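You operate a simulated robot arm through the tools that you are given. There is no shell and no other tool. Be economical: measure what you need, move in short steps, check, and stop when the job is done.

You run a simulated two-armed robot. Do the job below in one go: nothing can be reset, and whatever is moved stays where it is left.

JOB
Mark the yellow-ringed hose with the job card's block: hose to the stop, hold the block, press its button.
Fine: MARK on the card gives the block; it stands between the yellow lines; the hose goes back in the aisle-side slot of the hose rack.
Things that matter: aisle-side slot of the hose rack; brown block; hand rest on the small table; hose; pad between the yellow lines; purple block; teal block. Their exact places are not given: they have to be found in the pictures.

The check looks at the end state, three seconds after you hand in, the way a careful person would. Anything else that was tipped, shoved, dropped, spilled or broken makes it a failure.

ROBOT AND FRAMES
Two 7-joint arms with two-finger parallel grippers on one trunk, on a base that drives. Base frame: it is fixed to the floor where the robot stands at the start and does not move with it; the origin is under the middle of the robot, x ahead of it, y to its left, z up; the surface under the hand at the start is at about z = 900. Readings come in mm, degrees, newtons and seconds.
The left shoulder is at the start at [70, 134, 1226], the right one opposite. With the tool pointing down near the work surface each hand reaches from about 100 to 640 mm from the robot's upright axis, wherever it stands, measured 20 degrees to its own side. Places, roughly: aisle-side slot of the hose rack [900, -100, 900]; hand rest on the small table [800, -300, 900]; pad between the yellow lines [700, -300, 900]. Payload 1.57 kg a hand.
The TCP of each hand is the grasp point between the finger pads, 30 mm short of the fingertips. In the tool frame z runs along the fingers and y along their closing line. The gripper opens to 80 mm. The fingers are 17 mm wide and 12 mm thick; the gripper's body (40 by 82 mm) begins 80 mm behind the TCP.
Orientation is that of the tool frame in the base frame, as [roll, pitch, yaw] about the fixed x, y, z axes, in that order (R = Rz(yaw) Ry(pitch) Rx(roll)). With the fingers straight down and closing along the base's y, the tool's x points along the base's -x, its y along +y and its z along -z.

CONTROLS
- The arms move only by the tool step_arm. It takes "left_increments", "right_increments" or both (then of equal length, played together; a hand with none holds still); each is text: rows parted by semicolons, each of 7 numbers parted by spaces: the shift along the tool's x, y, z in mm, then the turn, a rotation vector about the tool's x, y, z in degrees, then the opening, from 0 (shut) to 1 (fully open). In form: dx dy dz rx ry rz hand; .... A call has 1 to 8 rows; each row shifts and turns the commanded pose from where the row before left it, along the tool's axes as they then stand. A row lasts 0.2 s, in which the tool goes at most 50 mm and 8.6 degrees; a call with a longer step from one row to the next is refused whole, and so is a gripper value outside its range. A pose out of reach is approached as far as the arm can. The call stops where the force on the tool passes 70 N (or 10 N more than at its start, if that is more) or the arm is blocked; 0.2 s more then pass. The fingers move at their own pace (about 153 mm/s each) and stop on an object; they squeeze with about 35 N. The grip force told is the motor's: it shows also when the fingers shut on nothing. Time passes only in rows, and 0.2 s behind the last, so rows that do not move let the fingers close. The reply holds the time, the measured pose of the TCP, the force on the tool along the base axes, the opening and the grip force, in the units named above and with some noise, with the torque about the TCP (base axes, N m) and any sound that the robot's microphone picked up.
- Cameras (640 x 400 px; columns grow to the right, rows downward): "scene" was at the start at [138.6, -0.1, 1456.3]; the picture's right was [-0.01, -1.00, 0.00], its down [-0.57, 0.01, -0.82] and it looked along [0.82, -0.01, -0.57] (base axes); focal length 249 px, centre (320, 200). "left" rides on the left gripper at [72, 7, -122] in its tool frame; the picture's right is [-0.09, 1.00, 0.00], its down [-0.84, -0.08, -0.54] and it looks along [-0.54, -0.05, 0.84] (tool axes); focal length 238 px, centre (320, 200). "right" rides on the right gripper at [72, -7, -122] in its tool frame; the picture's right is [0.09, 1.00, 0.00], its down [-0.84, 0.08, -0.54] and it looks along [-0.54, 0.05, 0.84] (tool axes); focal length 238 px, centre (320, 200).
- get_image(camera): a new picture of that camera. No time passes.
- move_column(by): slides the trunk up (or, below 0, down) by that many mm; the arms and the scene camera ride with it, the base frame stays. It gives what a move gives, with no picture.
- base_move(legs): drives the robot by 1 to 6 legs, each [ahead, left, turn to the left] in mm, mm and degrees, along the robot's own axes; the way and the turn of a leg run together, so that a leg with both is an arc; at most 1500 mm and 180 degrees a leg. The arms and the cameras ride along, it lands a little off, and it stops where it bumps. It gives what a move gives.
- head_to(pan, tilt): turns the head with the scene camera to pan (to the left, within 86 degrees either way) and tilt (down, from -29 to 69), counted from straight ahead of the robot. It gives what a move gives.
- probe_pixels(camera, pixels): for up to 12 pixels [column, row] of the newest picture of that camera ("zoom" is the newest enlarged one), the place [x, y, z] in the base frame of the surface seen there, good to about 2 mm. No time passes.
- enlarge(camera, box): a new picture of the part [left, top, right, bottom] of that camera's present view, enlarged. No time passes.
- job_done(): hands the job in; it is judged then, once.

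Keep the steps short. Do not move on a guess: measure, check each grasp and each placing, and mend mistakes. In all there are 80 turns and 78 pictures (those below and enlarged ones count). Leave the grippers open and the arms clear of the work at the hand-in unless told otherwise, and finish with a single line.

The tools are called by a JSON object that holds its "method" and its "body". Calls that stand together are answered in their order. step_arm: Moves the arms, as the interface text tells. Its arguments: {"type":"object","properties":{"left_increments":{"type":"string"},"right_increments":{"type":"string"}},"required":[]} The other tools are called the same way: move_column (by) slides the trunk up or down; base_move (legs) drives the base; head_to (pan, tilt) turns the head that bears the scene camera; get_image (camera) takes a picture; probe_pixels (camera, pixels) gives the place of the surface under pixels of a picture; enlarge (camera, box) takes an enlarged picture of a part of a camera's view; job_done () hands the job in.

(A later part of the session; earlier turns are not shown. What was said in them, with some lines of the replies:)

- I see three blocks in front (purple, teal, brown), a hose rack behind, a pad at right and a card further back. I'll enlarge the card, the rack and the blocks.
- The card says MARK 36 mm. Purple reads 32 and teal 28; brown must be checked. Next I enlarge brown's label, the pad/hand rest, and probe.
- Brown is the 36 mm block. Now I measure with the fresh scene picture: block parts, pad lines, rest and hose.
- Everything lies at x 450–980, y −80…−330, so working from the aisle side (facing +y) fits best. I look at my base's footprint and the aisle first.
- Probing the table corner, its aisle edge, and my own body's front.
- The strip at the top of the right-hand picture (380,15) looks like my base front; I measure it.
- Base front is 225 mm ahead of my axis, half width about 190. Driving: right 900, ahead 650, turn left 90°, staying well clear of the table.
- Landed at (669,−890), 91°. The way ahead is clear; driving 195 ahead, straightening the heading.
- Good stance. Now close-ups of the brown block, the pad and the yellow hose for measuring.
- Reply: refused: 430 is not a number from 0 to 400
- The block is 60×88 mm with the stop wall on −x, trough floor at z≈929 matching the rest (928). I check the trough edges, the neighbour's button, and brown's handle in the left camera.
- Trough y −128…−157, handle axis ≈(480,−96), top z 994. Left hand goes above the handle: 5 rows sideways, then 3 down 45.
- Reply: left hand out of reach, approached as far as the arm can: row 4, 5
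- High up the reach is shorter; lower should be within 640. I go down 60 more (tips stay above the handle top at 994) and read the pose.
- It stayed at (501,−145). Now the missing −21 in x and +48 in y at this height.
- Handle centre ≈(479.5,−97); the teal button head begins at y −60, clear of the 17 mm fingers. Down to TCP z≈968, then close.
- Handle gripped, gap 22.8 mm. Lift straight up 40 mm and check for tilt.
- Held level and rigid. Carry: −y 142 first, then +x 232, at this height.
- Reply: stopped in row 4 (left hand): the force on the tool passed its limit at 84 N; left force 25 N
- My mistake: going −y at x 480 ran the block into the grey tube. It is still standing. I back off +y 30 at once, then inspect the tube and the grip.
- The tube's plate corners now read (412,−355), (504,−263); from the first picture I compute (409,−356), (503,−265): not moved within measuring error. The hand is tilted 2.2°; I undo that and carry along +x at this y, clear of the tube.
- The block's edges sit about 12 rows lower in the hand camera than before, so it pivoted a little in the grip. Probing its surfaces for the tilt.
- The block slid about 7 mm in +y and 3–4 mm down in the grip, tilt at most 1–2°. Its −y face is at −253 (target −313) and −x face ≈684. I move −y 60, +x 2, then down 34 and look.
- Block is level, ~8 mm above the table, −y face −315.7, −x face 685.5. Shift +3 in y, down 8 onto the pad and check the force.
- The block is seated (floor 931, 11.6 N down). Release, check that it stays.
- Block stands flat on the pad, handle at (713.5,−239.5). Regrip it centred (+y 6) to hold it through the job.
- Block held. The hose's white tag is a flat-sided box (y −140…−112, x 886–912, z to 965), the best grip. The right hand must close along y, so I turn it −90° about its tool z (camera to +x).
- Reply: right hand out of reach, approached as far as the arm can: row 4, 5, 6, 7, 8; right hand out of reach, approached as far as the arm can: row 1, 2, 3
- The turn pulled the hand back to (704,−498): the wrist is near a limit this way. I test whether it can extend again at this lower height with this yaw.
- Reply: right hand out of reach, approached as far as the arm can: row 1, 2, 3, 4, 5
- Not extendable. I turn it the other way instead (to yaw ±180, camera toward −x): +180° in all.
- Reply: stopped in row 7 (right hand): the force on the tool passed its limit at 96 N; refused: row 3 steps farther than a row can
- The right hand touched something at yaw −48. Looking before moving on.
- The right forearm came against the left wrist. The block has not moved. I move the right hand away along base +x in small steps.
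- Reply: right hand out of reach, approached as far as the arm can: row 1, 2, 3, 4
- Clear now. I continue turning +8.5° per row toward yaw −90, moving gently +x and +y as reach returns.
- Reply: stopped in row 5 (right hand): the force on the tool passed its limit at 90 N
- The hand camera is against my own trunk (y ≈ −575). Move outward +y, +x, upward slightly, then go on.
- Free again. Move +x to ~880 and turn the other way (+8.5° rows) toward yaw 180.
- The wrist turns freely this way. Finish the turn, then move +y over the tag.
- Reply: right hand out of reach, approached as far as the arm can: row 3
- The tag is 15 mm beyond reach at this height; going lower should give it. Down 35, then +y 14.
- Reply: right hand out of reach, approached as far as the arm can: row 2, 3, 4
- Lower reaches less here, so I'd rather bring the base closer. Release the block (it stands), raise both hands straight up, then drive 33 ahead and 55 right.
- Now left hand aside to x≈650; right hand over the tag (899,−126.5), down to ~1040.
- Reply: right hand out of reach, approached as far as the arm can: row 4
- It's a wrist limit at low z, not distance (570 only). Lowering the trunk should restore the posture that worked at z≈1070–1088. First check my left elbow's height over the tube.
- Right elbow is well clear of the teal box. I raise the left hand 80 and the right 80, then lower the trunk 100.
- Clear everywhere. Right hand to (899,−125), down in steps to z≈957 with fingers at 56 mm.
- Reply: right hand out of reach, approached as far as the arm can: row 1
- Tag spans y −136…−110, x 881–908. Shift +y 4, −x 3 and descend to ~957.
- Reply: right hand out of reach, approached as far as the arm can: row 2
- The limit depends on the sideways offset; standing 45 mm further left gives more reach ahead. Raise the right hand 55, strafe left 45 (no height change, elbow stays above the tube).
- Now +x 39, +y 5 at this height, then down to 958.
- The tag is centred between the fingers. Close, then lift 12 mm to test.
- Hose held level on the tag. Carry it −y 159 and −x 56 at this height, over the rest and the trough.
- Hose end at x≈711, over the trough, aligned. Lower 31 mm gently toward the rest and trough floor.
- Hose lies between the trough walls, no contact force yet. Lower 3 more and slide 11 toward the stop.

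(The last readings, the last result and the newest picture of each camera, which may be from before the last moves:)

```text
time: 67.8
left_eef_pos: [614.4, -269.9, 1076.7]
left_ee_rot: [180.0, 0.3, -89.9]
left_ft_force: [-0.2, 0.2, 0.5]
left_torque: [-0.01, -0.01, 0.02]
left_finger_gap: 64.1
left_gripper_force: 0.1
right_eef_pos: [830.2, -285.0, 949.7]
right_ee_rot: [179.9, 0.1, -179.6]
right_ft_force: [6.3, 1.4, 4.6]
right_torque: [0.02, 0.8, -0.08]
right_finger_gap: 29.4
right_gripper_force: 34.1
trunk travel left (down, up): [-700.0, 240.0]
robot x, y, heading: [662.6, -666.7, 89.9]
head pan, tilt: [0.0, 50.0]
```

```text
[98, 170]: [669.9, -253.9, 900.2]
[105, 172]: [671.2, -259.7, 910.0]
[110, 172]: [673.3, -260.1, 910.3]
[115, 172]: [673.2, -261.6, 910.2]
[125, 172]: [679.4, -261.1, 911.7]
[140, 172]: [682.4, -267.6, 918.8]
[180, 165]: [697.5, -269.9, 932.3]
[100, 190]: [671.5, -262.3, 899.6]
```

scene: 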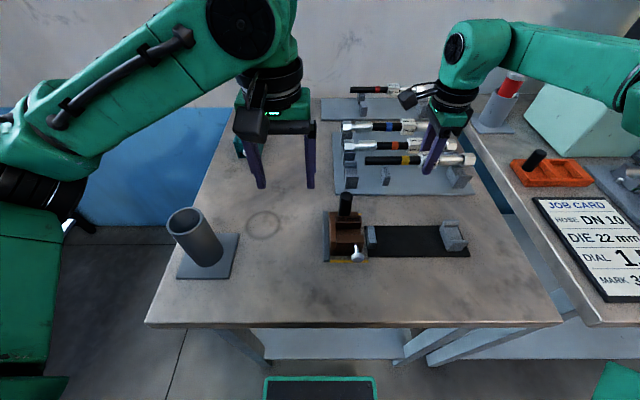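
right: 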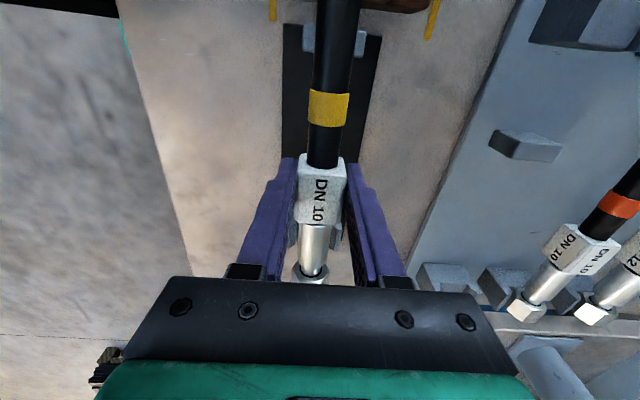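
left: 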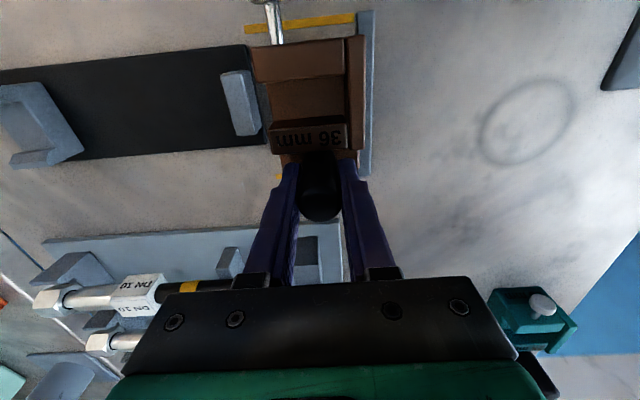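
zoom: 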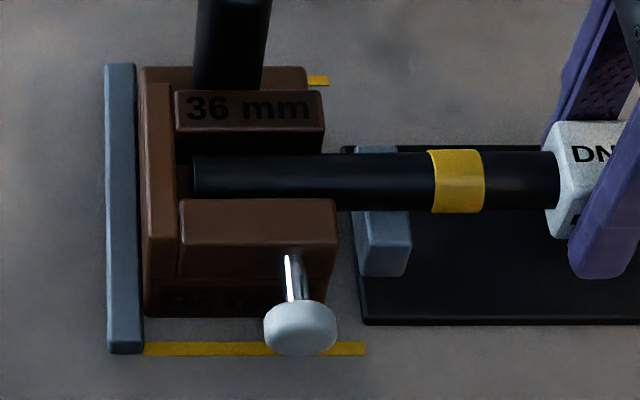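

The hose rests in the trough; about 5 mm gap remains (177→192 px). Slide 5 more in 1–1.5 mm rows.

{"method": "step_arm", "body": {"right_increments": "1.5 0 -0.5 0 0 0 0; 1.5 0 0 0 0 0 0; 1 0 0 0 0 0 0; 1 0 0 0 0 0 0; 0 0 0 0 0 0 0"}}

{"method": "enlarge", "body": {"camera": "scene", "box": [320, 200, 400, 270]}}

```text
time: 69.0
left_eef_pos: [614.5, -269.4, 1077.3]
left_ee_rot: [179.9, 0.2, -89.8]
left_ft_force: [0.5, 0.1, -0.7]
left_torque: [0.02, -0.04, 0.01]
left_finger_gap: 64.0
left_gripper_force: 0.0
right_eef_pos: [824.1, -284.7, 949.5]
right_ee_rot: [180.0, 0.0, -179.6]
right_ft_force: [3.5, -0.6, 2.1]
right_torque: [-0.03, 0.63, 0.08]
right_finger_gap: 29.1
right_gripper_force: 35.1
trunk travel left (down, up): [-700.0, 240.0]
robot x, y, heading: [663.3, -665.9, 89.8]
head pan, tilt: [0.0, 50.0]
```

```text
5.71 times, centred on (360, 235) of scene
```

zoom: 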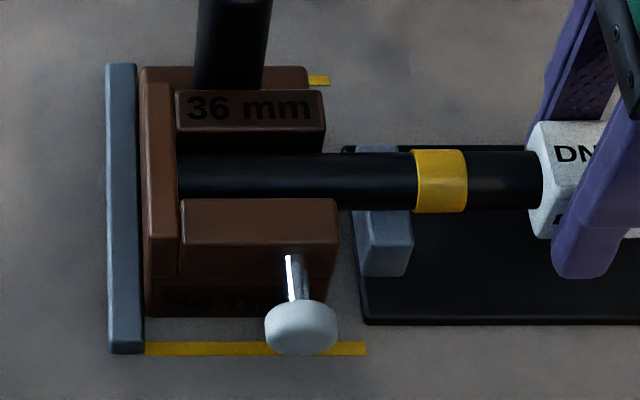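

The end now meets the stop wall visually. Push 2 mm more and see the force rise to confirm.

{"method": "step_arm", "body": {"right_increments": "1 0 0 0 0 0 0; 1 0 0 0 0 0 0; 0 0 0 0 0 0 0"}}

```text
time: 69.8
left_eef_pos: [615.5, -270.2, 1076.5]
left_ee_rot: [180.0, 0.1, -89.7]
left_ft_force: [-0.1, -0.1, -0.3]
left_torque: [0.03, 0.01, 0.02]
left_finger_gap: 64.2
left_gripper_force: 0.0
right_eef_pos: [824.1, -284.0, 950.4]
right_ee_rot: [180.0, 0.1, -179.6]
right_ft_force: [7.6, -0.1, 1.5]
right_torque: [-0.03, 0.11, -0.09]
right_finger_gap: 29.2
right_gripper_force: 35.0
trunk travel left (down, up): [-700.0, 240.0]
robot x, y, heading: [663.1, -662.9, 90.0]
head pan, tilt: [0.0, 50.0]
```

It stayed at 824.1 while the force rose: the hose is at the stop. Release the tag and rise straight up, then back −y.

{"method": "step_arm", "body": {"right_increments": "-0.5 0 0 0 0 0 0.3; 0 0 0 0 0 0 0.6; 0 0 0 0 0 0 0.7; 0 0 -20 0 0 0 0.7; 0 0 -40 0 0 0 0.7; 0 0 -40 0 0 0 0.7; -20 -35 -10 0 0 0 0.7; -20 -35 0 0 0 0 0.7"}}

{"method": "step_arm", "body": {"right_increments": "0 0 0 0 0 -8.5 0.4; 0 0 0 0 0 -8.5 0; 0 0 0 0 0 -8.5 0; 0 0 0 0 0 -8.5 0; 0 0 0 0 0 -8.5 0; 0 0 0 0 0 -8.5 0; 0 0 0 0 0 -8.5 0; 0 0 0 0 0 -8.5 0", "left_increments": "0 0 0 0 0 0 0.8; 0 0 0 0 0 0 0.8; -10 -20 0 0 0 0 0.8; -10 -40 0 0 0 0 0.8; -10 -38 0 0 0 0 0.8; 0 0 0 0 0 0 0.8; 0 0 0 0 0 0 0.8; 0 0 0 0 0 0 0.8"}}

{"method": "get_image", "body": {"camera": "left"}}

{"method": "probe_pixels", "body": {"camera": "left", "pixels": [[320, 120], [320, 140], [320, 155], [310, 150], [335, 150], [300, 60], [350, 60]]}}

```text
time: 71.6
left_eef_pos: [615.2, -272.1, 1076.4]
left_ee_rot: [180.0, 0.2, -89.8]
left_ft_force: [0.6, 0.2, -0.2]
left_torque: [0.02, -0.01, 0.02]
left_finger_gap: 63.8
left_gripper_force: 0.0
right_eef_pos: [864.7, -355.0, 1060.7]
right_ee_rot: [179.9, 0.0, -179.6]
right_ft_force: [-0.6, -0.6, 0.3]
right_torque: [0.05, 0.04, -0.02]
right_finger_gap: 56.1
right_gripper_force: 0.0
trunk travel left (down, up): [-700.0, 240.0]
robot x, y, heading: [664.7, -662.5, 90.2]
head pan, tilt: [0.0, 50.0]
```

```text
time: 73.4
left_eef_pos: [711.0, -240.7, 1077.5]
left_ee_rot: [-180.0, 0.1, -89.8]
left_ft_force: [-0.1, 0.8, -0.5]
left_torque: [0.0, -0.01, 0.03]
left_finger_gap: 64.0
left_gripper_force: 0.1
right_eef_pos: [863.1, -353.8, 1060.2]
right_ee_rot: [-179.9, 0.2, -111.4]
right_ft_force: [-0.3, 1.3, 0.3]
right_torque: [0.0, 0.02, 0.0]
right_finger_gap: 0.0
right_gripper_force: 21.0
trunk travel left (down, up): [-700.0, 240.0]
robot x, y, heading: [667.6, -667.4, 90.2]
head pan, tilt: [0.0, 50.0]
```

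```text
13 pictures are left
```

left: 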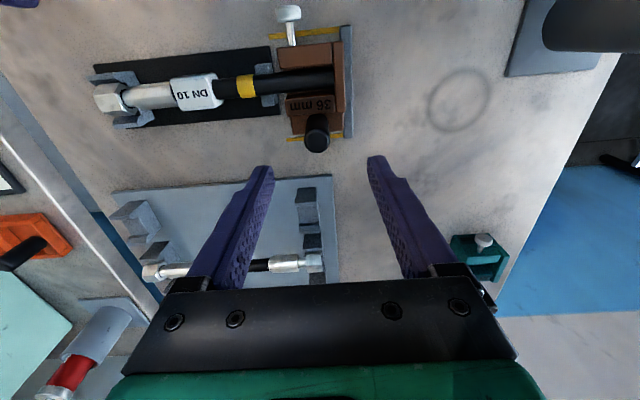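

```text
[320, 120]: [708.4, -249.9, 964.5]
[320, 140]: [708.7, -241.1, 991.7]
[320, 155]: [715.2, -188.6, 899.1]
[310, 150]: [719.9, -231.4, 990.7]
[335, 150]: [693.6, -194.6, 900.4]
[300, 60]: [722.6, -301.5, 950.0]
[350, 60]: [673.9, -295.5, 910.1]
```

The hose lies in the rest with its end at the stop. Left hand: down onto the handle (712,−239.5) and grip; right hand: finish turning to yaw −90 and tilt 25°.

{"method": "step_arm", "body": {"left_increments": "-1 -1 30 0 0 0 0.8; 0 0 30 0 0 0 0.8; 0 0 25 0 0 0 0.8; 0 0 18 0 0 0 0.8; 0 0 0 0 0 0 0.8; 0 0 0 0 0 0 0.4; 0 0 0 0 0 0 0; 0 0 0 0 0 0 0", "right_increments": "0 0 0 0 0 -8.5 0; 0 0 0 0 0 -8.5 0; 0 0 0 0 0 -4.4 0; 0 0 0 0 -8.3 0 0; 0 0 0 0 -8.3 0 0; 0 0 0 0 -8.3 0 0; 0 0 0 0 0 0 0; 0 0 0 0 0 0 0"}}

{"method": "get_image", "body": {"camera": "scene"}}

{"method": "enlarge", "body": {"camera": "scene", "box": [310, 180, 490, 280]}}

{"method": "probe_pixels", "body": {"camera": "zoom", "pixels": [[168, 295], [155, 295], [180, 295], [168, 285], [168, 308], [165, 262], [125, 230], [110, 270]]}}

```text
time: 75.2
left_eef_pos: [713.4, -239.5, 974.5]
left_ee_rot: [180.0, 0.0, -89.9]
left_ft_force: [4.7, -0.5, -0.8]
left_torque: [0.07, -0.56, -0.02]
left_finger_gap: 23.1
left_gripper_force: 35.4
right_eef_pos: [864.7, -355.3, 1060.5]
right_ee_rot: [-180.0, 25.0, -90.2]
right_ft_force: [0.1, -0.3, 0.6]
right_torque: [0.03, -0.05, -0.02]
right_finger_gap: 0.0
right_gripper_force: 21.1
trunk travel left (down, up): [-700.0, 240.0]
robot x, y, heading: [660.6, -668.8, 90.1]
head pan, tilt: [0.0, 50.0]
```

```text
12 pictures are left
```

scene: 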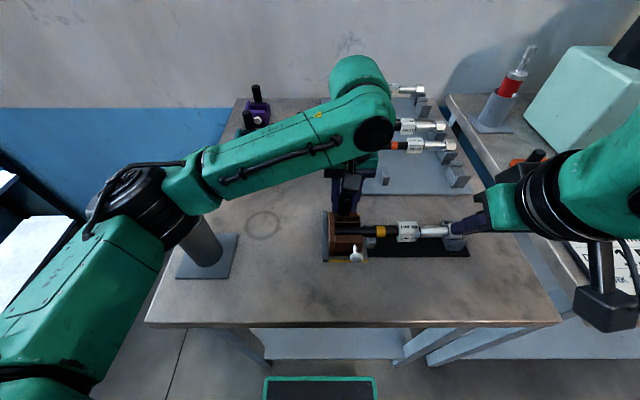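

```text
3.56 times, centred on (400, 230) of scene
```

zoom: 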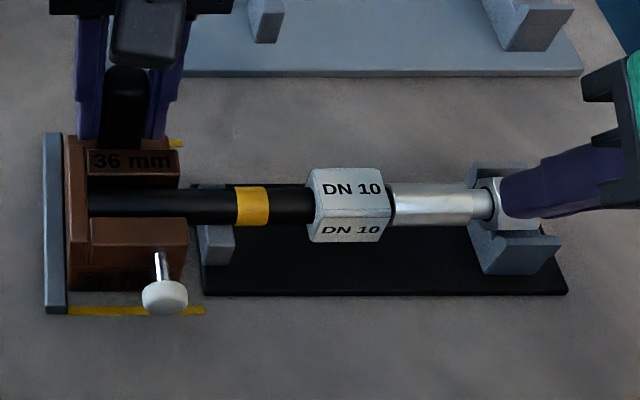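

```text
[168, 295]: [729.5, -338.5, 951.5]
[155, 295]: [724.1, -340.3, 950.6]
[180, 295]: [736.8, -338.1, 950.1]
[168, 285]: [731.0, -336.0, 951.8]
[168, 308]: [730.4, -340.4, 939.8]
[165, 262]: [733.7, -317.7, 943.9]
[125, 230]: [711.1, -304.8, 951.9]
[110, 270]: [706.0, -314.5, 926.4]
```

Block gripped. Button head front is at y≈−340.5, centre (730, z 946). Right hand: back −y 28, then −x 135 at height, staying in front of the button.

{"method": "step_arm", "body": {"right_increments": "25.4 0 -11.8 0 0 0 0; 0 34 0 0 0 0 0; 0 34 0 0 0 0 0; 0 34 0 0 0 0 0; 0 33 0 0 0 0 0; 0 0 0 0 0 0 0"}}

```text
time: 76.6
left_eef_pos: [713.2, -239.2, 974.7]
left_ee_rot: [179.9, 0.2, -89.8]
left_ft_force: [9.9, -1.0, -0.3]
left_torque: [0.07, -0.6, -0.05]
left_finger_gap: 22.9
left_gripper_force: 34.8
right_eef_pos: [728.5, -380.8, 1059.3]
right_ee_rot: [179.9, 24.9, -90.2]
right_ft_force: [0.1, -0.7, -0.4]
right_torque: [-0.02, -0.04, -0.03]
right_finger_gap: 0.0
right_gripper_force: 21.7
trunk travel left (down, up): [-700.0, 240.0]
robot x, y, heading: [667.7, -665.1, 89.7]
head pan, tilt: [0.0, 50.0]
```

Now down 90 to put the tip edge at z≈946, still ~20 mm in front of the button.

{"method": "step_arm", "body": {"right_increments": "13.9 0 26.6 0 0 0 0; 13.9 0 26.6 0 0 0 0; 13.9 -1 26.6 0 0 0 0; 0 0 0 0 0 0 0"}}

{"method": "get_image", "body": {"camera": "right"}}

{"method": "enlarge", "body": {"camera": "scene", "box": [310, 190, 450, 290]}}

```text
time: 77.6
left_eef_pos: [713.3, -239.4, 973.6]
left_ee_rot: [179.8, 0.1, -89.7]
left_ft_force: [9.3, -0.5, -1.2]
left_torque: [-0.09, -0.8, 0.01]
left_finger_gap: 23.1
left_gripper_force: 34.9
right_eef_pos: [732.2, -385.7, 971.0]
right_ee_rot: [180.0, 25.0, -90.2]
right_ft_force: [0.7, 0.5, 0.4]
right_torque: [0.01, -0.02, -0.01]
right_finger_gap: 0.3
right_gripper_force: 21.4
trunk travel left (down, up): [-700.0, 240.0]
robot x, y, heading: [665.5, -662.9, 89.8]
head pan, tilt: [0.0, 50.0]
```

```text
10 pictures are left
```

right: 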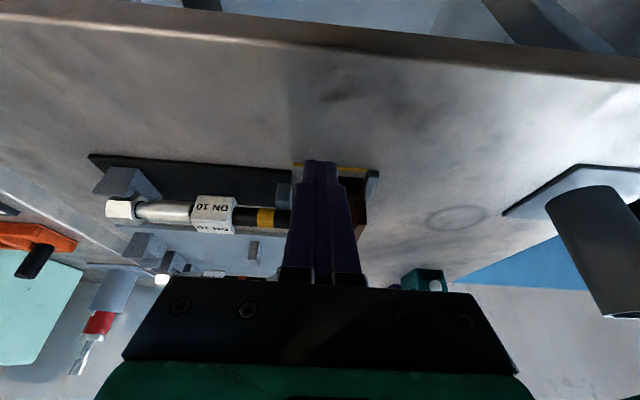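

```text
4.00 times, centred on (380, 240) of scene
```

zoom: 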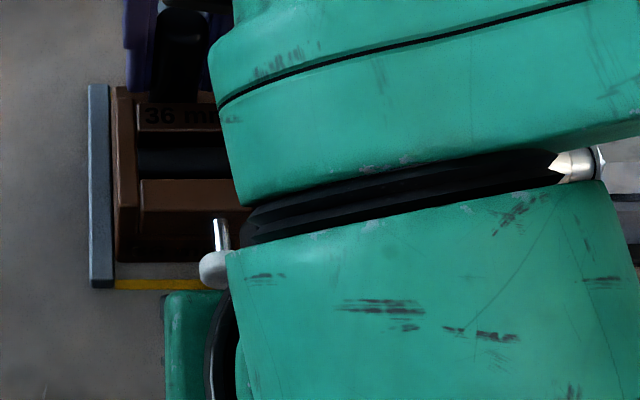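

The tip edge is at z≈947 and x 732. Approach +y 22, then press on with 3 mm rows, watching force and sound.

{"method": "step_arm", "body": {"right_increments": "-9.97 0 4.65 0 0 0 0; -9.97 0 4.65 0 0 0 0; -2.7 0 1.27 0 0 0 0; -2.7 0 1.27 0 0 0 0; -2.7 0 1.27 0 0 0 0; 0 0 0 0 0 0 0"}}

```text
time: 79.0
left_eef_pos: [714.2, -240.7, 974.0]
left_ee_rot: [180.0, 0.2, -89.7]
left_ft_force: [8.4, 2.3, -0.2]
left_torque: [0.08, -0.77, 0.03]
left_finger_gap: 23.1
left_gripper_force: 35.2
right_eef_pos: [730.9, -354.8, 969.5]
right_ee_rot: [180.0, 24.9, -90.2]
right_ft_force: [2.0, -5.8, 1.8]
right_torque: [-0.1, -0.02, 0.02]
right_finger_gap: 0.0
right_gripper_force: 21.4
trunk travel left (down, up): [-700.0, 240.0]
robot x, y, heading: [667.5, -664.3, 90.1]
head pan, tilt: [0.0, 50.0]
heard: click
```

A click at 5.8 N: the button went in. Press 2 mm further and hold briefly, then withdraw.

{"method": "step_arm", "body": {"right_increments": "-1.8 0 0.85 0 0 0 0; 0 0 0 0 0 0 0; 0 0 0 0 0 0 0"}}

{"method": "step_arm", "body": {"right_increments": "9 0 -4.2 0 0 0 0; 9 0 -4.2 0 0 0 0; 9 0 -4.2 0 0 0 0; 0 0 0 0 0 0 0"}}

{"method": "get_image", "body": {"camera": "left"}}

{"method": "enlarge", "body": {"camera": "left", "box": [220, 0, 400, 170]}}

```text
time: 79.8
left_eef_pos: [713.3, -239.5, 975.4]
left_ee_rot: [179.8, 0.2, -89.8]
left_ft_force: [6.4, 10.6, -1.1]
left_torque: [0.17, -0.74, 0.04]
left_finger_gap: 23.1
left_gripper_force: 34.7
right_eef_pos: [732.0, -353.8, 970.0]
right_ee_rot: [179.9, 24.8, -90.1]
right_ft_force: [5.0, -12.6, 0.5]
right_torque: [-0.29, -0.11, -0.08]
right_finger_gap: 0.0
right_gripper_force: 21.3
trunk travel left (down, up): [-700.0, 240.0]
robot x, y, heading: [665.8, -662.5, 90.2]
head pan, tilt: [0.0, 50.0]
```

```text
time: 80.8
left_eef_pos: [712.8, -239.1, 974.6]
left_ee_rot: [179.9, 0.1, -89.9]
left_ft_force: [9.0, 0.6, 1.3]
left_torque: [-0.01, -0.81, -0.04]
left_finger_gap: 23.4
left_gripper_force: 34.7
right_eef_pos: [729.5, -382.7, 970.3]
right_ee_rot: [180.0, 25.0, -90.3]
right_ft_force: [0.4, 0.0, 0.1]
right_torque: [-0.02, -0.03, -0.03]
right_finger_gap: 0.1
right_gripper_force: 21.1
trunk travel left (down, up): [-700.0, 240.0]
robot x, y, heading: [666.0, -663.4, 89.8]
head pan, tilt: [0.0, 50.0]
```

```text
8 pictures are left
```

left: 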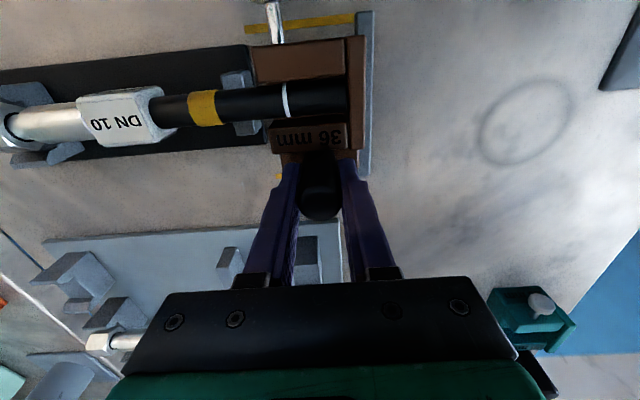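

```text
2.35 times, centred on (310, 85) of left
```

zoom: 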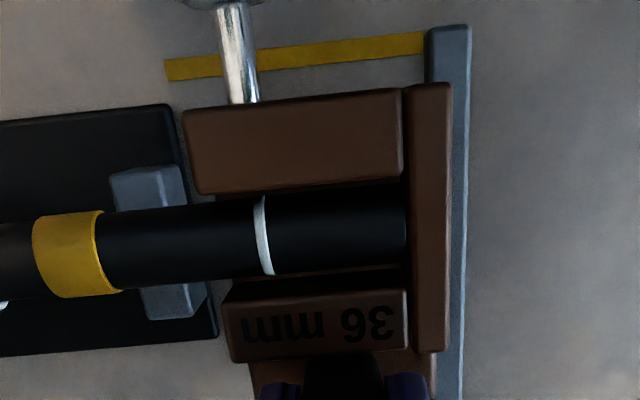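

A white mark ring sits at 36 mm, hose at the stop. Now left releases and rises; right rises (reverse of the way in), then moves +x.

{"method": "step_arm", "body": {"left_increments": "0 0 0 0 0 0 0.4; 0 0 0 0 0 0 0.8; 0 0 0 0 0 0 0.8; 0 0 -25 0 0 0 0.8; 0 0 -40 0 0 0 0.8; 0 0 -38 0 0 0 0.8; 10 30 0 0 0 0 0.8; 10 35 0 0 0 0 0.8", "right_increments": "-13.9 0 -26.6 0 0 0 0; -13.9 0 -26.6 0 0 0 0; -13.9 0 -26.6 0 0 0 0; 0 -34 0 0 0 0 0; 0 -34 0 0 0 0 0; 0 -34 0 0 0 0 0; 0 -33 0 0 0 0 0; 0 0 0 0 0 0 0"}}

{"method": "step_arm", "body": {"left_increments": "10 33 0 0 0 0 0.8; 0 0 0 0 0 0 0.8; 0 0 0 0 0 0 0.8; 0 0 0 0 0 0 0.8; 0 0 0 0 0 0 0.8; 0 0 0 0 0 0 0.8; 0 0 0 0 0 0 0.8; 0 0 0 0 0 0 0.8", "right_increments": "0 0 0 0 8.3 0 0; 0 0 0 0 8.3 0 0; 0 0 0 0 8.3 0 0; 0 0 0 0 0 8.5 0.3; 0 0 0 0 0 8.5 0.7; 0 0 0 0 0 8.5 0.7; 0 0 0 0 0 8.5 0.7; 0 0 0 0 0 8.5 0.7"}}

{"method": "step_arm", "body": {"right_increments": "0 0 0 0 0 8.5 0.7; 0 0 0 0 0 8.5 0.7; 0 0 0 0 0 8.5 0.7; 0 0 0 0 0 8.5 0.7; 0 0 0 0 0 8.5 0.7; 0 0 0 0 0 4.8 0.7; 0 0 0 0 0 0 0.7"}}

```text
time: 82.6
left_eef_pos: [645.0, -257.7, 1078.9]
left_ee_rot: [-179.8, 0.2, -89.7]
left_ft_force: [-0.3, 0.7, 0.2]
left_torque: [0.01, -0.01, -0.01]
left_finger_gap: 64.1
left_gripper_force: 0.0
right_eef_pos: [859.7, -377.9, 1057.3]
right_ee_rot: [-179.6, 24.9, -90.1]
right_ft_force: [-0.5, -1.0, 0.4]
right_torque: [0.01, -0.03, -0.04]
right_finger_gap: 0.0
right_gripper_force: 21.5
trunk travel left (down, up): [-700.0, 240.0]
robot x, y, heading: [665.3, -664.6, 89.9]
head pan, tilt: [0.0, 50.0]
```

```text
time: 84.4
left_eef_pos: [617.7, -267.9, 1078.5]
left_ee_rot: [180.0, 0.2, -89.9]
left_ft_force: [0.4, -1.0, 0.8]
left_torque: [-0.02, -0.01, 0.04]
left_finger_gap: 63.7
left_gripper_force: 0.1
right_eef_pos: [863.5, -378.2, 1060.1]
right_ee_rot: [-179.8, 0.1, -132.9]
right_ft_force: [0.0, 0.2, 0.2]
right_torque: [-0.01, -0.01, -0.01]
right_finger_gap: 56.0
right_gripper_force: 0.0
trunk travel left (down, up): [-700.0, 240.0]
robot x, y, heading: [667.7, -666.0, 90.1]
head pan, tilt: [0.0, 50.0]
```

```text
time: 86.0
left_eef_pos: [616.7, -268.3, 1078.4]
left_ee_rot: [-179.9, 0.1, -89.9]
left_ft_force: [-0.8, 0.1, 0.5]
left_torque: [0.02, 0.02, 0.0]
left_finger_gap: 63.9
left_gripper_force: 0.0
right_eef_pos: [862.6, -378.3, 1059.9]
right_ee_rot: [-180.0, 0.1, 179.9]
right_ft_force: [-0.5, -0.9, 0.1]
right_torque: [0.0, -0.01, 0.01]
right_finger_gap: 56.1
right_gripper_force: 0.1
trunk travel left (down, up): [-700.0, 240.0]
robot x, y, heading: [662.1, -662.2, 90.0]
head pan, tilt: [0.0, 50.0]
```

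Both hands back at waiting poses. Checking the scene and the tag's place.

{"method": "enlarge", "body": {"camera": "scene", "box": [300, 130, 500, 290]}}

{"method": "probe_pixels", "body": {"camera": "zoom", "pixels": [[215, 240], [275, 240], [245, 240], [245, 257], [180, 250], [90, 250], [120, 200], [90, 275]]}}

```text
2.50 times, centred on (400, 210) of scene
```

zoom: 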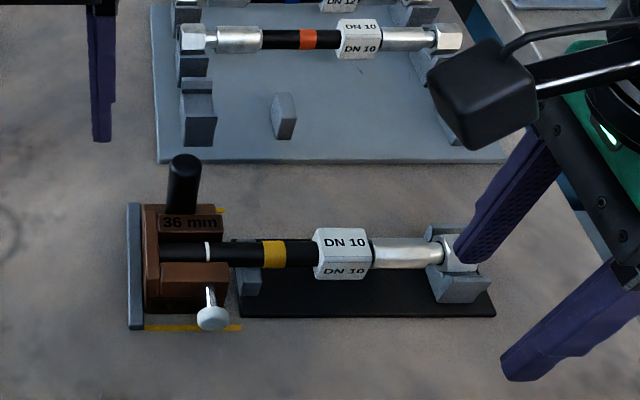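

```text
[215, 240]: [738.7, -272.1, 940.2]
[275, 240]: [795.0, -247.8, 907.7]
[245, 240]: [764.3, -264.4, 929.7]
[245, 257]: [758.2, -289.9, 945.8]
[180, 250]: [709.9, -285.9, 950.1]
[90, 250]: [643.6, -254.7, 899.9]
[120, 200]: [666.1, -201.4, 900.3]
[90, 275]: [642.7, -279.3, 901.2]
```

Hose unchanged since I let go at TCP (824,−284.4,950). Return there: −x 38, +y 94, then down.

{"method": "step_arm", "body": {"right_increments": "13 31 0 0 0 0 0.7; 13 31 0 0 0 0 0.7; 12 32 0 0 0 0 0.7; 0 0 30 0 0 0 0.7; 0 0 30 0 0 0 0.7; 0 0 0 0 0 0 0.7"}}

{"method": "get_image", "body": {"camera": "right"}}

{"method": "probe_pixels", "body": {"camera": "right", "pixels": [[310, 140], [320, 140], [330, 140], [340, 140], [350, 140], [320, 125], [320, 160], [320, 110]]}}

```text
time: 87.4
left_eef_pos: [615.3, -267.4, 1079.3]
left_ee_rot: [-179.9, 0.2, -89.7]
left_ft_force: [0.8, 0.2, 0.6]
left_torque: [-0.03, 0.01, -0.01]
left_finger_gap: 64.1
left_gripper_force: 0.1
right_eef_pos: [825.7, -285.0, 1000.5]
right_ee_rot: [179.9, 0.0, 180.0]
right_ft_force: [-0.6, -0.2, 0.8]
right_torque: [0.02, 0.0, 0.0]
right_finger_gap: 56.0
right_gripper_force: 0.0
trunk travel left (down, up): [-700.0, 240.0]
robot x, y, heading: [661.8, -667.4, 89.9]
head pan, tilt: [0.0, 50.0]
```

```text
5 pictures are left
```

right: 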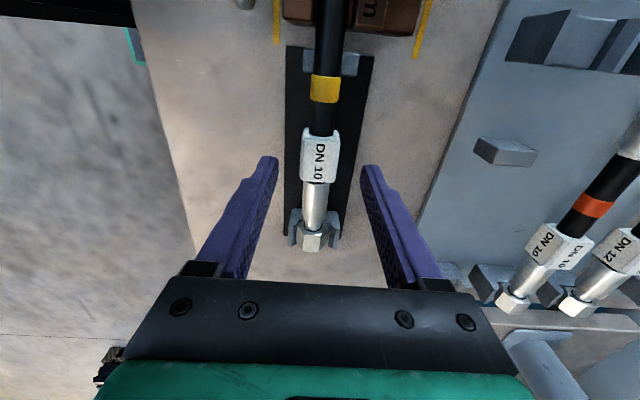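

```text
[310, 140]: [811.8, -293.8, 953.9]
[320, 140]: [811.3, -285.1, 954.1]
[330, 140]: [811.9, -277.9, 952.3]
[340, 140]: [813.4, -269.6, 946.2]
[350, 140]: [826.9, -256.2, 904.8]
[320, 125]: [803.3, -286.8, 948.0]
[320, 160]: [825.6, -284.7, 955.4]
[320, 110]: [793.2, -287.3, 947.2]
```

The tag is centred. Down 50, close, lift 35.

{"method": "step_arm", "body": {"right_increments": "1 0 25 0 0 0 0.7; 0 0 20 0 0 0 0.7; 0 0 5 0 0 0 0.7; 0 0 0 0 0 0 0.4; 0 0 0 0 0 0 0; 0 0 0 0 0 0 0; 0 0 0 0 0 0 0; 0 0 0 0 0 0 0"}}

{"method": "step_arm", "body": {"right_increments": "-3 0 -1 0 0 0 0; 0 0 -6 0 0 0 0; 0 0 -10 0 0 0 0; 0 0 -10 0 0 0 0; 0 0 -7 0 0 0 0; 0 0 0 0 0 0 0"}}

```text
time: 89.2
left_eef_pos: [616.7, -268.1, 1078.5]
left_ee_rot: [179.9, 0.2, -89.7]
left_ft_force: [-0.2, -0.5, 0.6]
left_torque: [0.0, -0.01, -0.06]
left_finger_gap: 63.9
left_gripper_force: 0.0
right_eef_pos: [824.6, -285.7, 949.0]
right_ee_rot: [179.9, 0.1, -179.9]
right_ft_force: [-0.9, -0.1, 1.0]
right_torque: [0.02, 0.06, 0.04]
right_finger_gap: 29.1
right_gripper_force: 35.1
trunk travel left (down, up): [-700.0, 240.0]
robot x, y, heading: [662.5, -665.3, 90.0]
head pan, tilt: [0.0, 50.0]
```

```text
time: 90.6
left_eef_pos: [616.3, -266.7, 1078.4]
left_ee_rot: [-180.0, 0.1, -89.7]
left_ft_force: [0.1, -0.8, 0.0]
left_torque: [-0.01, -0.02, -0.01]
left_finger_gap: 64.0
left_gripper_force: 0.0
right_eef_pos: [827.5, -284.8, 984.6]
right_ee_rot: [-180.0, 0.2, 179.9]
right_ft_force: [-0.1, 0.3, -2.0]
right_torque: [0.02, -0.01, -0.01]
right_finger_gap: 29.1
right_gripper_force: 35.0
trunk travel left (down, up): [-700.0, 240.0]
robot x, y, heading: [664.4, -662.2, 89.8]
head pan, tilt: [0.0, 50.0]
```

Hose lifted level. Carry back: +x 68, +y 160 at this height to above the aisle-side slot.

{"method": "step_arm", "body": {"right_increments": "-17 25 0 0 0 0 0; -17 35 0 0 0 0 0; -17 35 0 0 0 0 0; -17 35 0 0 0 0 0; 0 30 0 0 0 0 0; 0 0 0 0 0 0 0; 0 0 0 0 0 0 0"}}

{"method": "enlarge", "body": {"camera": "scene", "box": [320, 130, 500, 250]}}

{"method": "probe_pixels", "body": {"camera": "zoom", "pixels": [[170, 95], [200, 95], [250, 95], [450, 95], [485, 95], [520, 95], [160, 95], [505, 130]]}}

```text
time: 92.2
left_eef_pos: [615.9, -268.2, 1078.1]
left_ee_rot: [-179.9, 0.1, -89.8]
left_ft_force: [0.3, -0.8, 0.2]
left_torque: [-0.02, 0.01, -0.01]
left_finger_gap: 63.7
left_gripper_force: 0.0
right_eef_pos: [893.3, -123.7, 985.6]
right_ee_rot: [180.0, 0.2, -179.9]
right_ft_force: [0.6, 0.0, -2.4]
right_torque: [0.02, 0.01, 0.0]
right_finger_gap: 29.1
right_gripper_force: 34.7
trunk travel left (down, up): [-700.0, 240.0]
robot x, y, heading: [665.6, -663.3, 90.0]
head pan, tilt: [0.0, 50.0]
```

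```text
3.33 times, centred on (410, 190) of scene
```

zoom: 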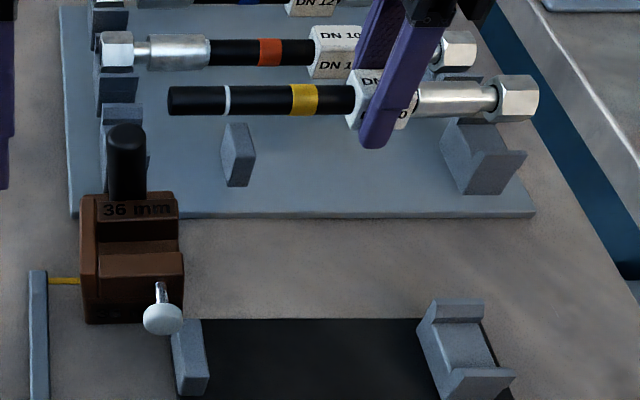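

```text
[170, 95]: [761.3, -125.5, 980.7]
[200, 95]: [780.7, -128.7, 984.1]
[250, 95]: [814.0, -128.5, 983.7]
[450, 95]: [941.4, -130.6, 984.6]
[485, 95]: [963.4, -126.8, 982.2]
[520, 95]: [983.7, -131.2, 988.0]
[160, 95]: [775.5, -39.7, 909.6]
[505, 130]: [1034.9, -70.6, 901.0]
```

I see that the hose's end, still at handle height while moving +y, dragged the block: it stands upright but shifted off the pad. I will put it back. First finish the hose: ring at x 848, level, over its slot; lower 27 with −y 1.

{"method": "step_arm", "body": {"right_increments": "-1 -1 8 0 0 0 0; 0 0 8 0 0 0 0; 0 0 6 0 0 0 0; 0 0 3 0 0 0 0; 0 0 2 0 0 0 0; 0 0 0 0 0 0 0"}}

```text
time: 93.6
left_eef_pos: [616.0, -269.1, 1079.7]
left_ee_rot: [-180.0, 0.3, -89.9]
left_ft_force: [0.0, -0.2, 0.4]
left_torque: [-0.03, 0.01, 0.01]
left_finger_gap: 64.0
left_gripper_force: 0.1
right_eef_pos: [896.9, -125.6, 958.9]
right_ee_rot: [179.8, 0.1, -179.9]
right_ft_force: [2.0, 4.0, 9.3]
right_torque: [0.03, -0.91, 0.29]
right_finger_gap: 29.0
right_gripper_force: 35.0
trunk travel left (down, up): [-700.0, 240.0]
robot x, y, heading: [665.8, -664.6, 90.0]
head pan, tilt: [0.0, 50.0]
```

Seated (9 N upward at z 958.9). Open, rise straight up, and back off toward +x/−y clear.

{"method": "step_arm", "body": {"right_increments": "0 0 -0.5 0 0 0 0.3; 0 0 0 0 0 0 0.6; 0 0 0 0 0 0 0.7; 0 0 -20 0 0 0 0.7; 0 0 -30 0 0 0 0.7; 0 0 -30 0 0 0 0.7; 0 0 -20 0 0 0 0.7; 0 -20 0 0 0 0 0.7"}}

{"method": "get_image", "body": {"camera": "scene"}}

{"method": "probe_pixels", "body": {"camera": "scene", "pixels": [[347, 170], [347, 185], [355, 195], [338, 195], [366, 195], [340, 226], [366, 226], [358, 224], [370, 158], [390, 160], [405, 160], [455, 158]]}}

```text
time: 95.4
left_eef_pos: [617.0, -269.3, 1079.1]
left_ee_rot: [180.0, 0.1, -89.7]
left_ft_force: [0.4, -0.5, -1.1]
left_torque: [0.02, 0.0, 0.01]
left_finger_gap: 64.2
left_gripper_force: 0.1
right_eef_pos: [897.8, -146.2, 1057.7]
right_ee_rot: [179.9, 0.1, -179.9]
right_ft_force: [0.4, -0.7, 0.5]
right_torque: [0.02, 0.04, -0.04]
right_finger_gap: 55.9
right_gripper_force: 0.0
trunk travel left (down, up): [-700.0, 240.0]
robot x, y, heading: [667.9, -664.1, 89.9]
head pan, tilt: [0.0, 50.0]
```

```text
3 pictures are left
```

scene: 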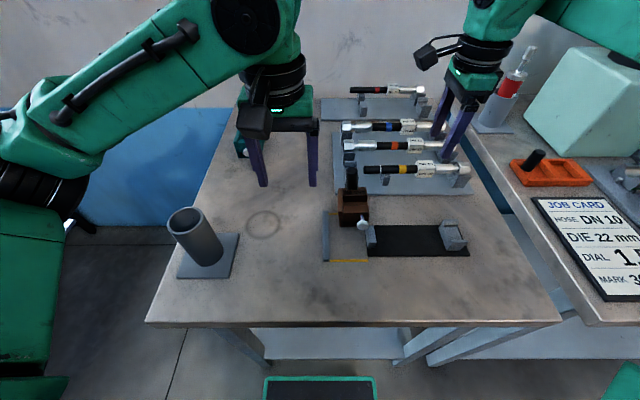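

```text
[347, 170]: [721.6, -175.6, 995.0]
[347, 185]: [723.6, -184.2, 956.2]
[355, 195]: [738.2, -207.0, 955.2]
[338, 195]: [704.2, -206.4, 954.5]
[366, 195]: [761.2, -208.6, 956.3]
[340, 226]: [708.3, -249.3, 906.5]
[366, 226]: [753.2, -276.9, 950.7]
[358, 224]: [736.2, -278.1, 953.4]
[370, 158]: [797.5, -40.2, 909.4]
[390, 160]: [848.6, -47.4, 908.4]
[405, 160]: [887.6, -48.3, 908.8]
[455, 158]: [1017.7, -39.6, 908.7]
```

The hose lies in its slot. The block now stands at about x 703…763, y −249…−161. Right hand goes clear (−y 200); left goes over the handle (~730,−176) for a look.

{"method": "step_arm", "body": {"left_increments": "0 0 0 0 0 0 0.8; 0 0 0 0 0 0 0.8; 0 0 0 0 0 0 0.8; -23 -28 0 0 0 0 0.8; -23 -28 0 0 0 0 0.8; -23 -28 0 0 0 0 0.8; -24 -29 0 0 0 0 0.8; 0 0 0 0 0 0 0.8", "right_increments": "0 -40 0 0 0 0 0.7; 0 -40 0 0 0 0 0.7; 0 -40 0 0 0 0 0.7; 0 -40 0 0 0 0 0.7; 0 -40 0 0 0 0 0.7; 0 0 0 0 0 0 0.7; 0 0 0 0 0 0 0.7; 0 0 0 0 0 0 0.7"}}

{"method": "get_image", "body": {"camera": "left"}}

{"method": "probe_pixels", "body": {"camera": "left", "pixels": [[320, 135], [310, 135], [330, 135], [320, 150], [320, 115], [350, 40], [350, 100], [290, 40], [285, 60], [345, 70], [300, 60], [300, 130]]}}

```text
time: 97.2
left_eef_pos: [726.8, -175.9, 1076.5]
left_ee_rot: [-179.9, 0.3, -89.8]
left_ft_force: [-0.3, -0.6, 0.1]
left_torque: [0.02, -0.01, -0.04]
left_finger_gap: 64.2
left_gripper_force: 0.1
right_eef_pos: [894.9, -347.2, 1058.6]
right_ee_rot: [179.9, 0.2, 180.0]
right_ft_force: [-1.0, 0.6, 0.2]
right_torque: [0.02, -0.04, -0.01]
right_finger_gap: 56.1
right_gripper_force: 0.0
trunk travel left (down, up): [-700.0, 240.0]
robot x, y, heading: [663.4, -664.5, 89.9]
head pan, tilt: [0.0, 50.0]
```

```text
2 pictures are left
```

left: 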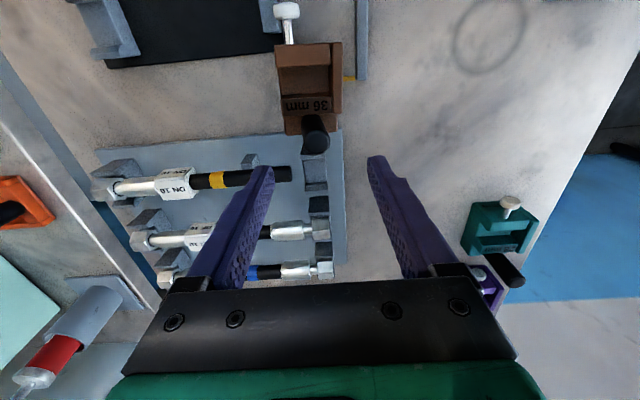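

```text
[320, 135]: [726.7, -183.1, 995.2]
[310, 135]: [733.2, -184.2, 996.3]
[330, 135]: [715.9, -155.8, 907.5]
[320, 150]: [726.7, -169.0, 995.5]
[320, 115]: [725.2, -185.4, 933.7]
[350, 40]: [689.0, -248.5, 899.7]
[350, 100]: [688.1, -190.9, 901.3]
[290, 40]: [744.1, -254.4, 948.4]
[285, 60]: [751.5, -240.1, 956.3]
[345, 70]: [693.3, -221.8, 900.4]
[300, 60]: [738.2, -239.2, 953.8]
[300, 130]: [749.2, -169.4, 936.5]
```

The hose sits correctly in its slot. Handle centre ≈(729.5,−176), top 995. Descend with the left hand and grip it.

{"method": "step_arm", "body": {"left_increments": "0 -2.7 30 0 0 0 0.8; 0 0 30 0 0 0 0.8; 0 0 25 0 0 0 0.8; 0 0 16 0 0 0 0.8; 0 0 0 0 0 0 0.8; 0 0 0 0 0 0 0.4; 0 0 0 0 0 0 0; 0 0 0 0 0 0 0"}}

{"method": "step_arm", "body": {"left_increments": "0 0 -5 0 0 0 0; 0 0 -10 0 0 0 0; 0 0 -5 0 0 0 0; 0 0 0 0 0 0 0"}}

```text
time: 99.0
left_eef_pos: [731.2, -174.6, 974.6]
left_ee_rot: [179.9, 0.1, -89.7]
left_ft_force: [-0.2, 0.3, -0.2]
left_torque: [0.1, 0.02, 0.0]
left_finger_gap: 22.8
left_gripper_force: 34.6
right_eef_pos: [896.7, -346.5, 1059.1]
right_ee_rot: [-180.0, 0.1, 179.9]
right_ft_force: [1.7, 0.4, 0.6]
right_torque: [-0.03, -0.01, 0.02]
right_finger_gap: 56.0
right_gripper_force: 0.0
trunk travel left (down, up): [-700.0, 240.0]
robot x, y, heading: [662.2, -663.6, 89.9]
head pan, tilt: [0.0, 50.0]
```

```text
time: 100.0
left_eef_pos: [730.1, -175.7, 996.0]
left_ee_rot: [-179.9, 0.1, -89.7]
left_ft_force: [1.1, -0.6, -1.4]
left_torque: [0.07, 0.0, 0.01]
left_finger_gap: 22.5
left_gripper_force: 35.0
right_eef_pos: [895.8, -346.0, 1058.4]
right_ee_rot: [179.9, 0.1, 179.9]
right_ft_force: [-0.3, -0.5, 0.3]
right_torque: [-0.03, 0.01, 0.02]
right_finger_gap: 56.1
right_gripper_force: 0.1
trunk travel left (down, up): [-700.0, 240.0]
robot x, y, heading: [664.0, -662.7, 90.1]
head pan, tilt: [0.0, 50.0]
```

Block lifted 21 mm. Carry −y 64, then −x 16, then down ~19 and look.

{"method": "step_arm", "body": {"left_increments": "32 0 0 0 0 0 0; 32 0 0 0 0 0 0; 0 16 0 0 0 0 0; 0 0 8 0 0 0 0; 0 0 6 0 0 0 0; 0 0 0 0 0 0 0"}}

{"method": "enlarge", "body": {"camera": "left", "box": [200, 0, 440, 200]}}

{"method": "probe_pixels", "body": {"camera": "zoom", "pixels": [[180, 150], [380, 150], [400, 150], [405, 380], [300, 250], [190, 320], [300, 190], [290, 135], [430, 200], [430, 60], [300, 230], [380, 370]]}}

```text
time: 100.6
left_eef_pos: [719.1, -205.9, 1001.0]
left_ee_rot: [179.9, 3.0, -86.2]
left_ft_force: [-11.1, 39.2, -8.3]
left_torque: [3.38, 1.03, 1.01]
left_finger_gap: 23.1
left_gripper_force: 34.8
right_eef_pos: [894.5, -342.4, 1056.7]
right_ee_rot: [-179.8, 0.1, -179.8]
right_ft_force: [0.3, -0.8, -0.1]
right_torque: [0.12, 0.03, 0.0]
right_finger_gap: 56.1
right_gripper_force: 0.1
trunk travel left (down, up): [-700.0, 240.0]
robot x, y, heading: [664.6, -659.9, 90.0]
head pan, tilt: [0.0, 50.0]
stopped in row 2 (left hand): the force on the tool passed its limit at 78 N (the readings are from after the stop); the commanded pose is now the measured one
```

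```text
2.00 times, centred on (320, 100) of left
```

zoom: 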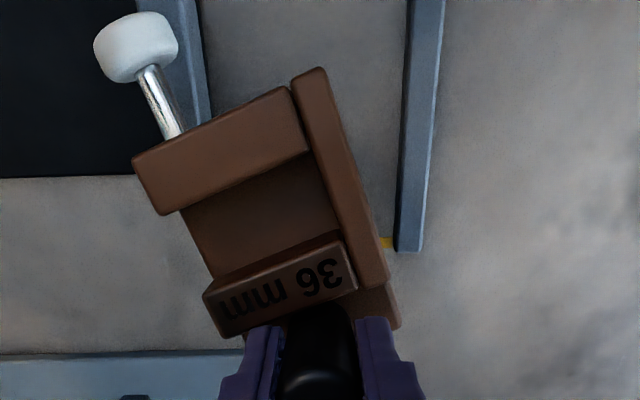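

```text
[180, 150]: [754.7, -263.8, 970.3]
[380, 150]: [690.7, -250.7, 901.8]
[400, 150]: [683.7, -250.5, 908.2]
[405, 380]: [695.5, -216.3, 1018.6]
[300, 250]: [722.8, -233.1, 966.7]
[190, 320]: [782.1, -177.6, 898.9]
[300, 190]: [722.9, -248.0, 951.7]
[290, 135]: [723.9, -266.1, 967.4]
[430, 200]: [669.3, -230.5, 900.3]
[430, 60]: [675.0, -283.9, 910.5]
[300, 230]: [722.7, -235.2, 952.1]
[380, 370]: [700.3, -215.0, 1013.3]
```

The block's corner caught the rest's low support and the block swivelled in the grip around its round handle. Measuring the swivel from this same picture, before anything else.

{"method": "probe_pixels", "body": {"camera": "zoom", "pixels": [[145, 166], [280, 97], [160, 190], [300, 135], [322, 85], [380, 275], [298, 85], [360, 285], [235, 325], [350, 275], [190, 40], [203, 110]]}}

```text
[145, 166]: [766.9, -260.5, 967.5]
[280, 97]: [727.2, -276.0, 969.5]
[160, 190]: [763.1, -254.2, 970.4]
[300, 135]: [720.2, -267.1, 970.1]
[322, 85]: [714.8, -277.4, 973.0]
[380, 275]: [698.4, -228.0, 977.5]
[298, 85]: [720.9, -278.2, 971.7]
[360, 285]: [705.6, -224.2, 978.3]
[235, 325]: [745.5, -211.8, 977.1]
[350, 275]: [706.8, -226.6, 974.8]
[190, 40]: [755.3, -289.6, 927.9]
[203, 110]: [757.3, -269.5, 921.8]
```

Swivel ≈18° counter-clockwise and ≈5° tilt; the rest's support still reads x 757, z 928, so it has not moved. Back off +y 8, lift 20, undo tilt and swivel with the hand.

{"method": "step_arm", "body": {"left_increments": "-8 0 0 0 0 0 0; 0 0 -20 0 0 0 0; 0 0 0 0 5.5 0 0; 0 0 0 0 0 8.5 0; 0 0 0 0 0 8.5 0; 0 0 0 0 0 1 0; 0 0 0 0 0 0 0"}}

```text
time: 102.2
left_eef_pos: [722.1, -208.9, 1022.4]
left_ee_rot: [-178.9, -3.0, -105.6]
left_ft_force: [0.2, 0.0, -1.0]
left_torque: [0.05, 0.02, -0.02]
left_finger_gap: 22.7
left_gripper_force: 35.0
right_eef_pos: [894.5, -343.7, 1058.9]
right_ee_rot: [-180.0, 0.0, -179.9]
right_ft_force: [-0.5, -0.2, 0.5]
right_torque: [0.0, -0.02, -0.01]
right_finger_gap: 56.0
right_gripper_force: 0.1
trunk travel left (down, up): [-700.0, 240.0]
robot x, y, heading: [666.3, -662.2, 90.0]
head pan, tilt: [0.0, 50.0]
```

Now −x 8 first, then −y 30, down to ~998, and use the last picture from the left camera for exact measurement.

{"method": "step_arm", "body": {"left_increments": "2.2 7.7 0 0 0 0 0; 14.7 -4.1 0 0 0 0 0; 14.7 -4.1 0 0 0 0 0; 0 0 12 0 0 0 0; 0 0 12 0 0 0 0; 0 0 0 0 0 0 0"}}

{"method": "get_image", "body": {"camera": "left"}}

```text
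time: 103.6
left_eef_pos: [716.5, -238.3, 999.2]
left_ee_rot: [-178.9, -3.0, -105.5]
left_ft_force: [-0.3, 0.7, -1.8]
left_torque: [0.05, -0.01, -0.01]
left_finger_gap: 22.8
left_gripper_force: 35.0
right_eef_pos: [895.6, -344.7, 1058.2]
right_ee_rot: [179.9, 0.1, -179.9]
right_ft_force: [0.0, 0.3, 0.6]
right_torque: [-0.07, -0.01, -0.02]
right_finger_gap: 56.0
right_gripper_force: 0.0
trunk travel left (down, up): [-700.0, 240.0]
robot x, y, heading: [665.5, -664.9, 90.1]
head pan, tilt: [0.0, 50.0]
```

```text
0 pictures are left
```

left: 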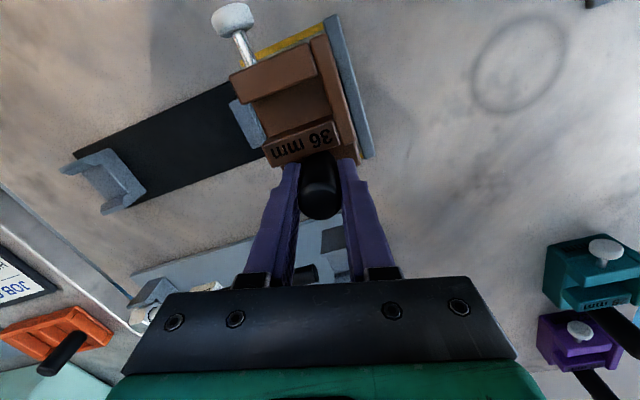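

Aligned with the bar now. Probing this last picture for yaw, tilt, position and height.

{"method": "probe_pixels", "body": {"camera": "left", "pixels": [[318, 48], [346, 135], [322, 45], [351, 135], [240, 80], [308, 50], [250, 97], [314, 72], [345, 60], [365, 130], [275, 150], [325, 130]]}}

{"method": "probe_pixels", "body": {"camera": "left", "pixels": [[270, 47], [255, 54], [245, 110], [258, 140], [290, 100], [300, 115], [320, 195], [236, 76], [300, 43], [240, 66], [310, 38], [330, 60]]}}

```text
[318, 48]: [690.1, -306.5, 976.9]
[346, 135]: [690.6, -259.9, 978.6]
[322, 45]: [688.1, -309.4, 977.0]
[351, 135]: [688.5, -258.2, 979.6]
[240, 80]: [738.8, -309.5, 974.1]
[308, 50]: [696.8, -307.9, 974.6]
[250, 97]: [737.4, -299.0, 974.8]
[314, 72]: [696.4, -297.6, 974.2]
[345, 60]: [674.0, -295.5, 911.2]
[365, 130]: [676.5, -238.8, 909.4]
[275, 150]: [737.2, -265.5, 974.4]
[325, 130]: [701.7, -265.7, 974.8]
```

```text
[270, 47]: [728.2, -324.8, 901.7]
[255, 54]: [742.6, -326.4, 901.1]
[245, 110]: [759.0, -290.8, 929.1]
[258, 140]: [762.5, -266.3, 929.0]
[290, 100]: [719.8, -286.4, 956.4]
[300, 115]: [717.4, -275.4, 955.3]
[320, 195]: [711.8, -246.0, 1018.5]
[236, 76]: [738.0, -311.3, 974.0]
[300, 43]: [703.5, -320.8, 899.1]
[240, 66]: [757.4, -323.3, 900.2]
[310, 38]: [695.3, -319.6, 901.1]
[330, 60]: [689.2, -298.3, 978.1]
```

Block is square (within 2°), level, at −y edge −311, −x ≈687, 24–25 mm above the pad and inside the lines. Lower 24.5 gently to contact.

{"method": "step_arm", "body": {"left_increments": "0 0 8 0 0 0 0; 0 0 8 0 0 0 0; 0 0 5 0 0 0 0; 0 0 2 0 0 0 0; 0 0 1.5 0 0 0 0; 0 0 0 0 0 0 0"}}

```text
time: 105.0
left_eef_pos: [715.1, -242.4, 975.2]
left_ee_rot: [-178.8, -2.9, -105.6]
left_ft_force: [2.0, 5.7, 17.5]
left_torque: [-0.92, 0.52, -0.07]
left_finger_gap: 23.0
left_gripper_force: 35.1
right_eef_pos: [895.7, -345.9, 1059.1]
right_ee_rot: [179.9, 0.1, -179.9]
right_ft_force: [0.0, 0.3, 0.4]
right_torque: [-0.02, 0.02, 0.01]
right_finger_gap: 55.8
right_gripper_force: 0.1
trunk travel left (down, up): [-700.0, 240.0]
robot x, y, heading: [663.7, -664.5, 90.2]
head pan, tilt: [0.0, 50.0]
```

Seated at 17.5 N. Because the hand is turned 15°, I open only a little (30 mm), rise 15 straight, and only then open fully and rise clear.

{"method": "step_arm", "body": {"left_increments": "0 0 -1 0 0 0 0; 0 0 0 0 0 0 0.33; 0 0 0 0 0 0 0.37; 0 0 -4 0 0 0 0.37; 0 0 -8 0 0 0 0.37; 0 0 -10 0 0 0 0.4; 0 0 -20 0 0 0 0.4; 0 0 0 0 0 0 0.4"}}

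```text
time: 106.8
left_eef_pos: [713.6, -240.4, 1018.0]
left_ee_rot: [-179.0, -3.1, -105.5]
left_ft_force: [0.8, -0.2, 0.3]
left_torque: [0.01, -0.04, 0.0]
left_finger_gap: 31.8
left_gripper_force: 0.1
right_eef_pos: [894.6, -344.2, 1057.7]
right_ee_rot: [-180.0, 0.1, -179.9]
right_ft_force: [-0.7, 0.2, 0.0]
right_torque: [-0.01, 0.01, 0.01]
right_finger_gap: 56.0
right_gripper_force: 0.1
trunk travel left (down, up): [-700.0, 240.0]
robot x, y, heading: [668.3, -661.2, 90.1]
head pan, tilt: [0.0, 50.0]
```

Released, no load on the hand, no contact force. Rise 65 more, then move to the earlier waiting pose and open both grippers.

{"method": "step_arm", "body": {"left_increments": "0 0 -30 0 0 0 0.4; 0 0 -35 0 0 0 0.4; 13 21 0 0 0 0 0.8; 13 21 0 0 0 0 1; 13 21 0 0 0 0 1; 0 0 0 0 0 0 1", "right_increments": "0 0 0 0 0 0 0.8; 0 0 0 0 0 0 1; 0 0 -20 0 0 0 1; 0 0 -20 0 0 0 1; 0 0 0 0 0 0 1; 0 0 0 0 0 0 1"}}

```text
time: 108.2
left_eef_pos: [643.0, -254.7, 1082.4]
left_ee_rot: [-178.9, -3.0, -105.5]
left_ft_force: [0.1, -0.1, 0.6]
left_torque: [-0.01, 0.02, 0.0]
left_finger_gap: 79.9
left_gripper_force: 0.0
right_eef_pos: [894.8, -345.0, 1098.0]
right_ee_rot: [-179.9, 0.0, 179.9]
right_ft_force: [-0.5, 0.0, -0.8]
right_torque: [-0.02, 0.03, -0.02]
right_finger_gap: 79.8
right_gripper_force: 0.0
trunk travel left (down, up): [-700.0, 240.0]
robot x, y, heading: [664.8, -665.0, 90.2]
head pan, tilt: [0.0, 50.0]
5 turns are left
```

Both hands are open, clear and unloaded, so I hand in.

{"method": "job_done", "body": {}}

```text
The job is handed in.
```

The yellow-ringed hose is marked at 36 mm with the brown block and back in the aisle-side slot, and the block is back between the yellow lines, but I bumped the grey tube, dragged the block off the pad and knocked it into the hand rest on the way; neither the tube nor the rest showed any shift, and I had no pictures left to check the block's final placing.
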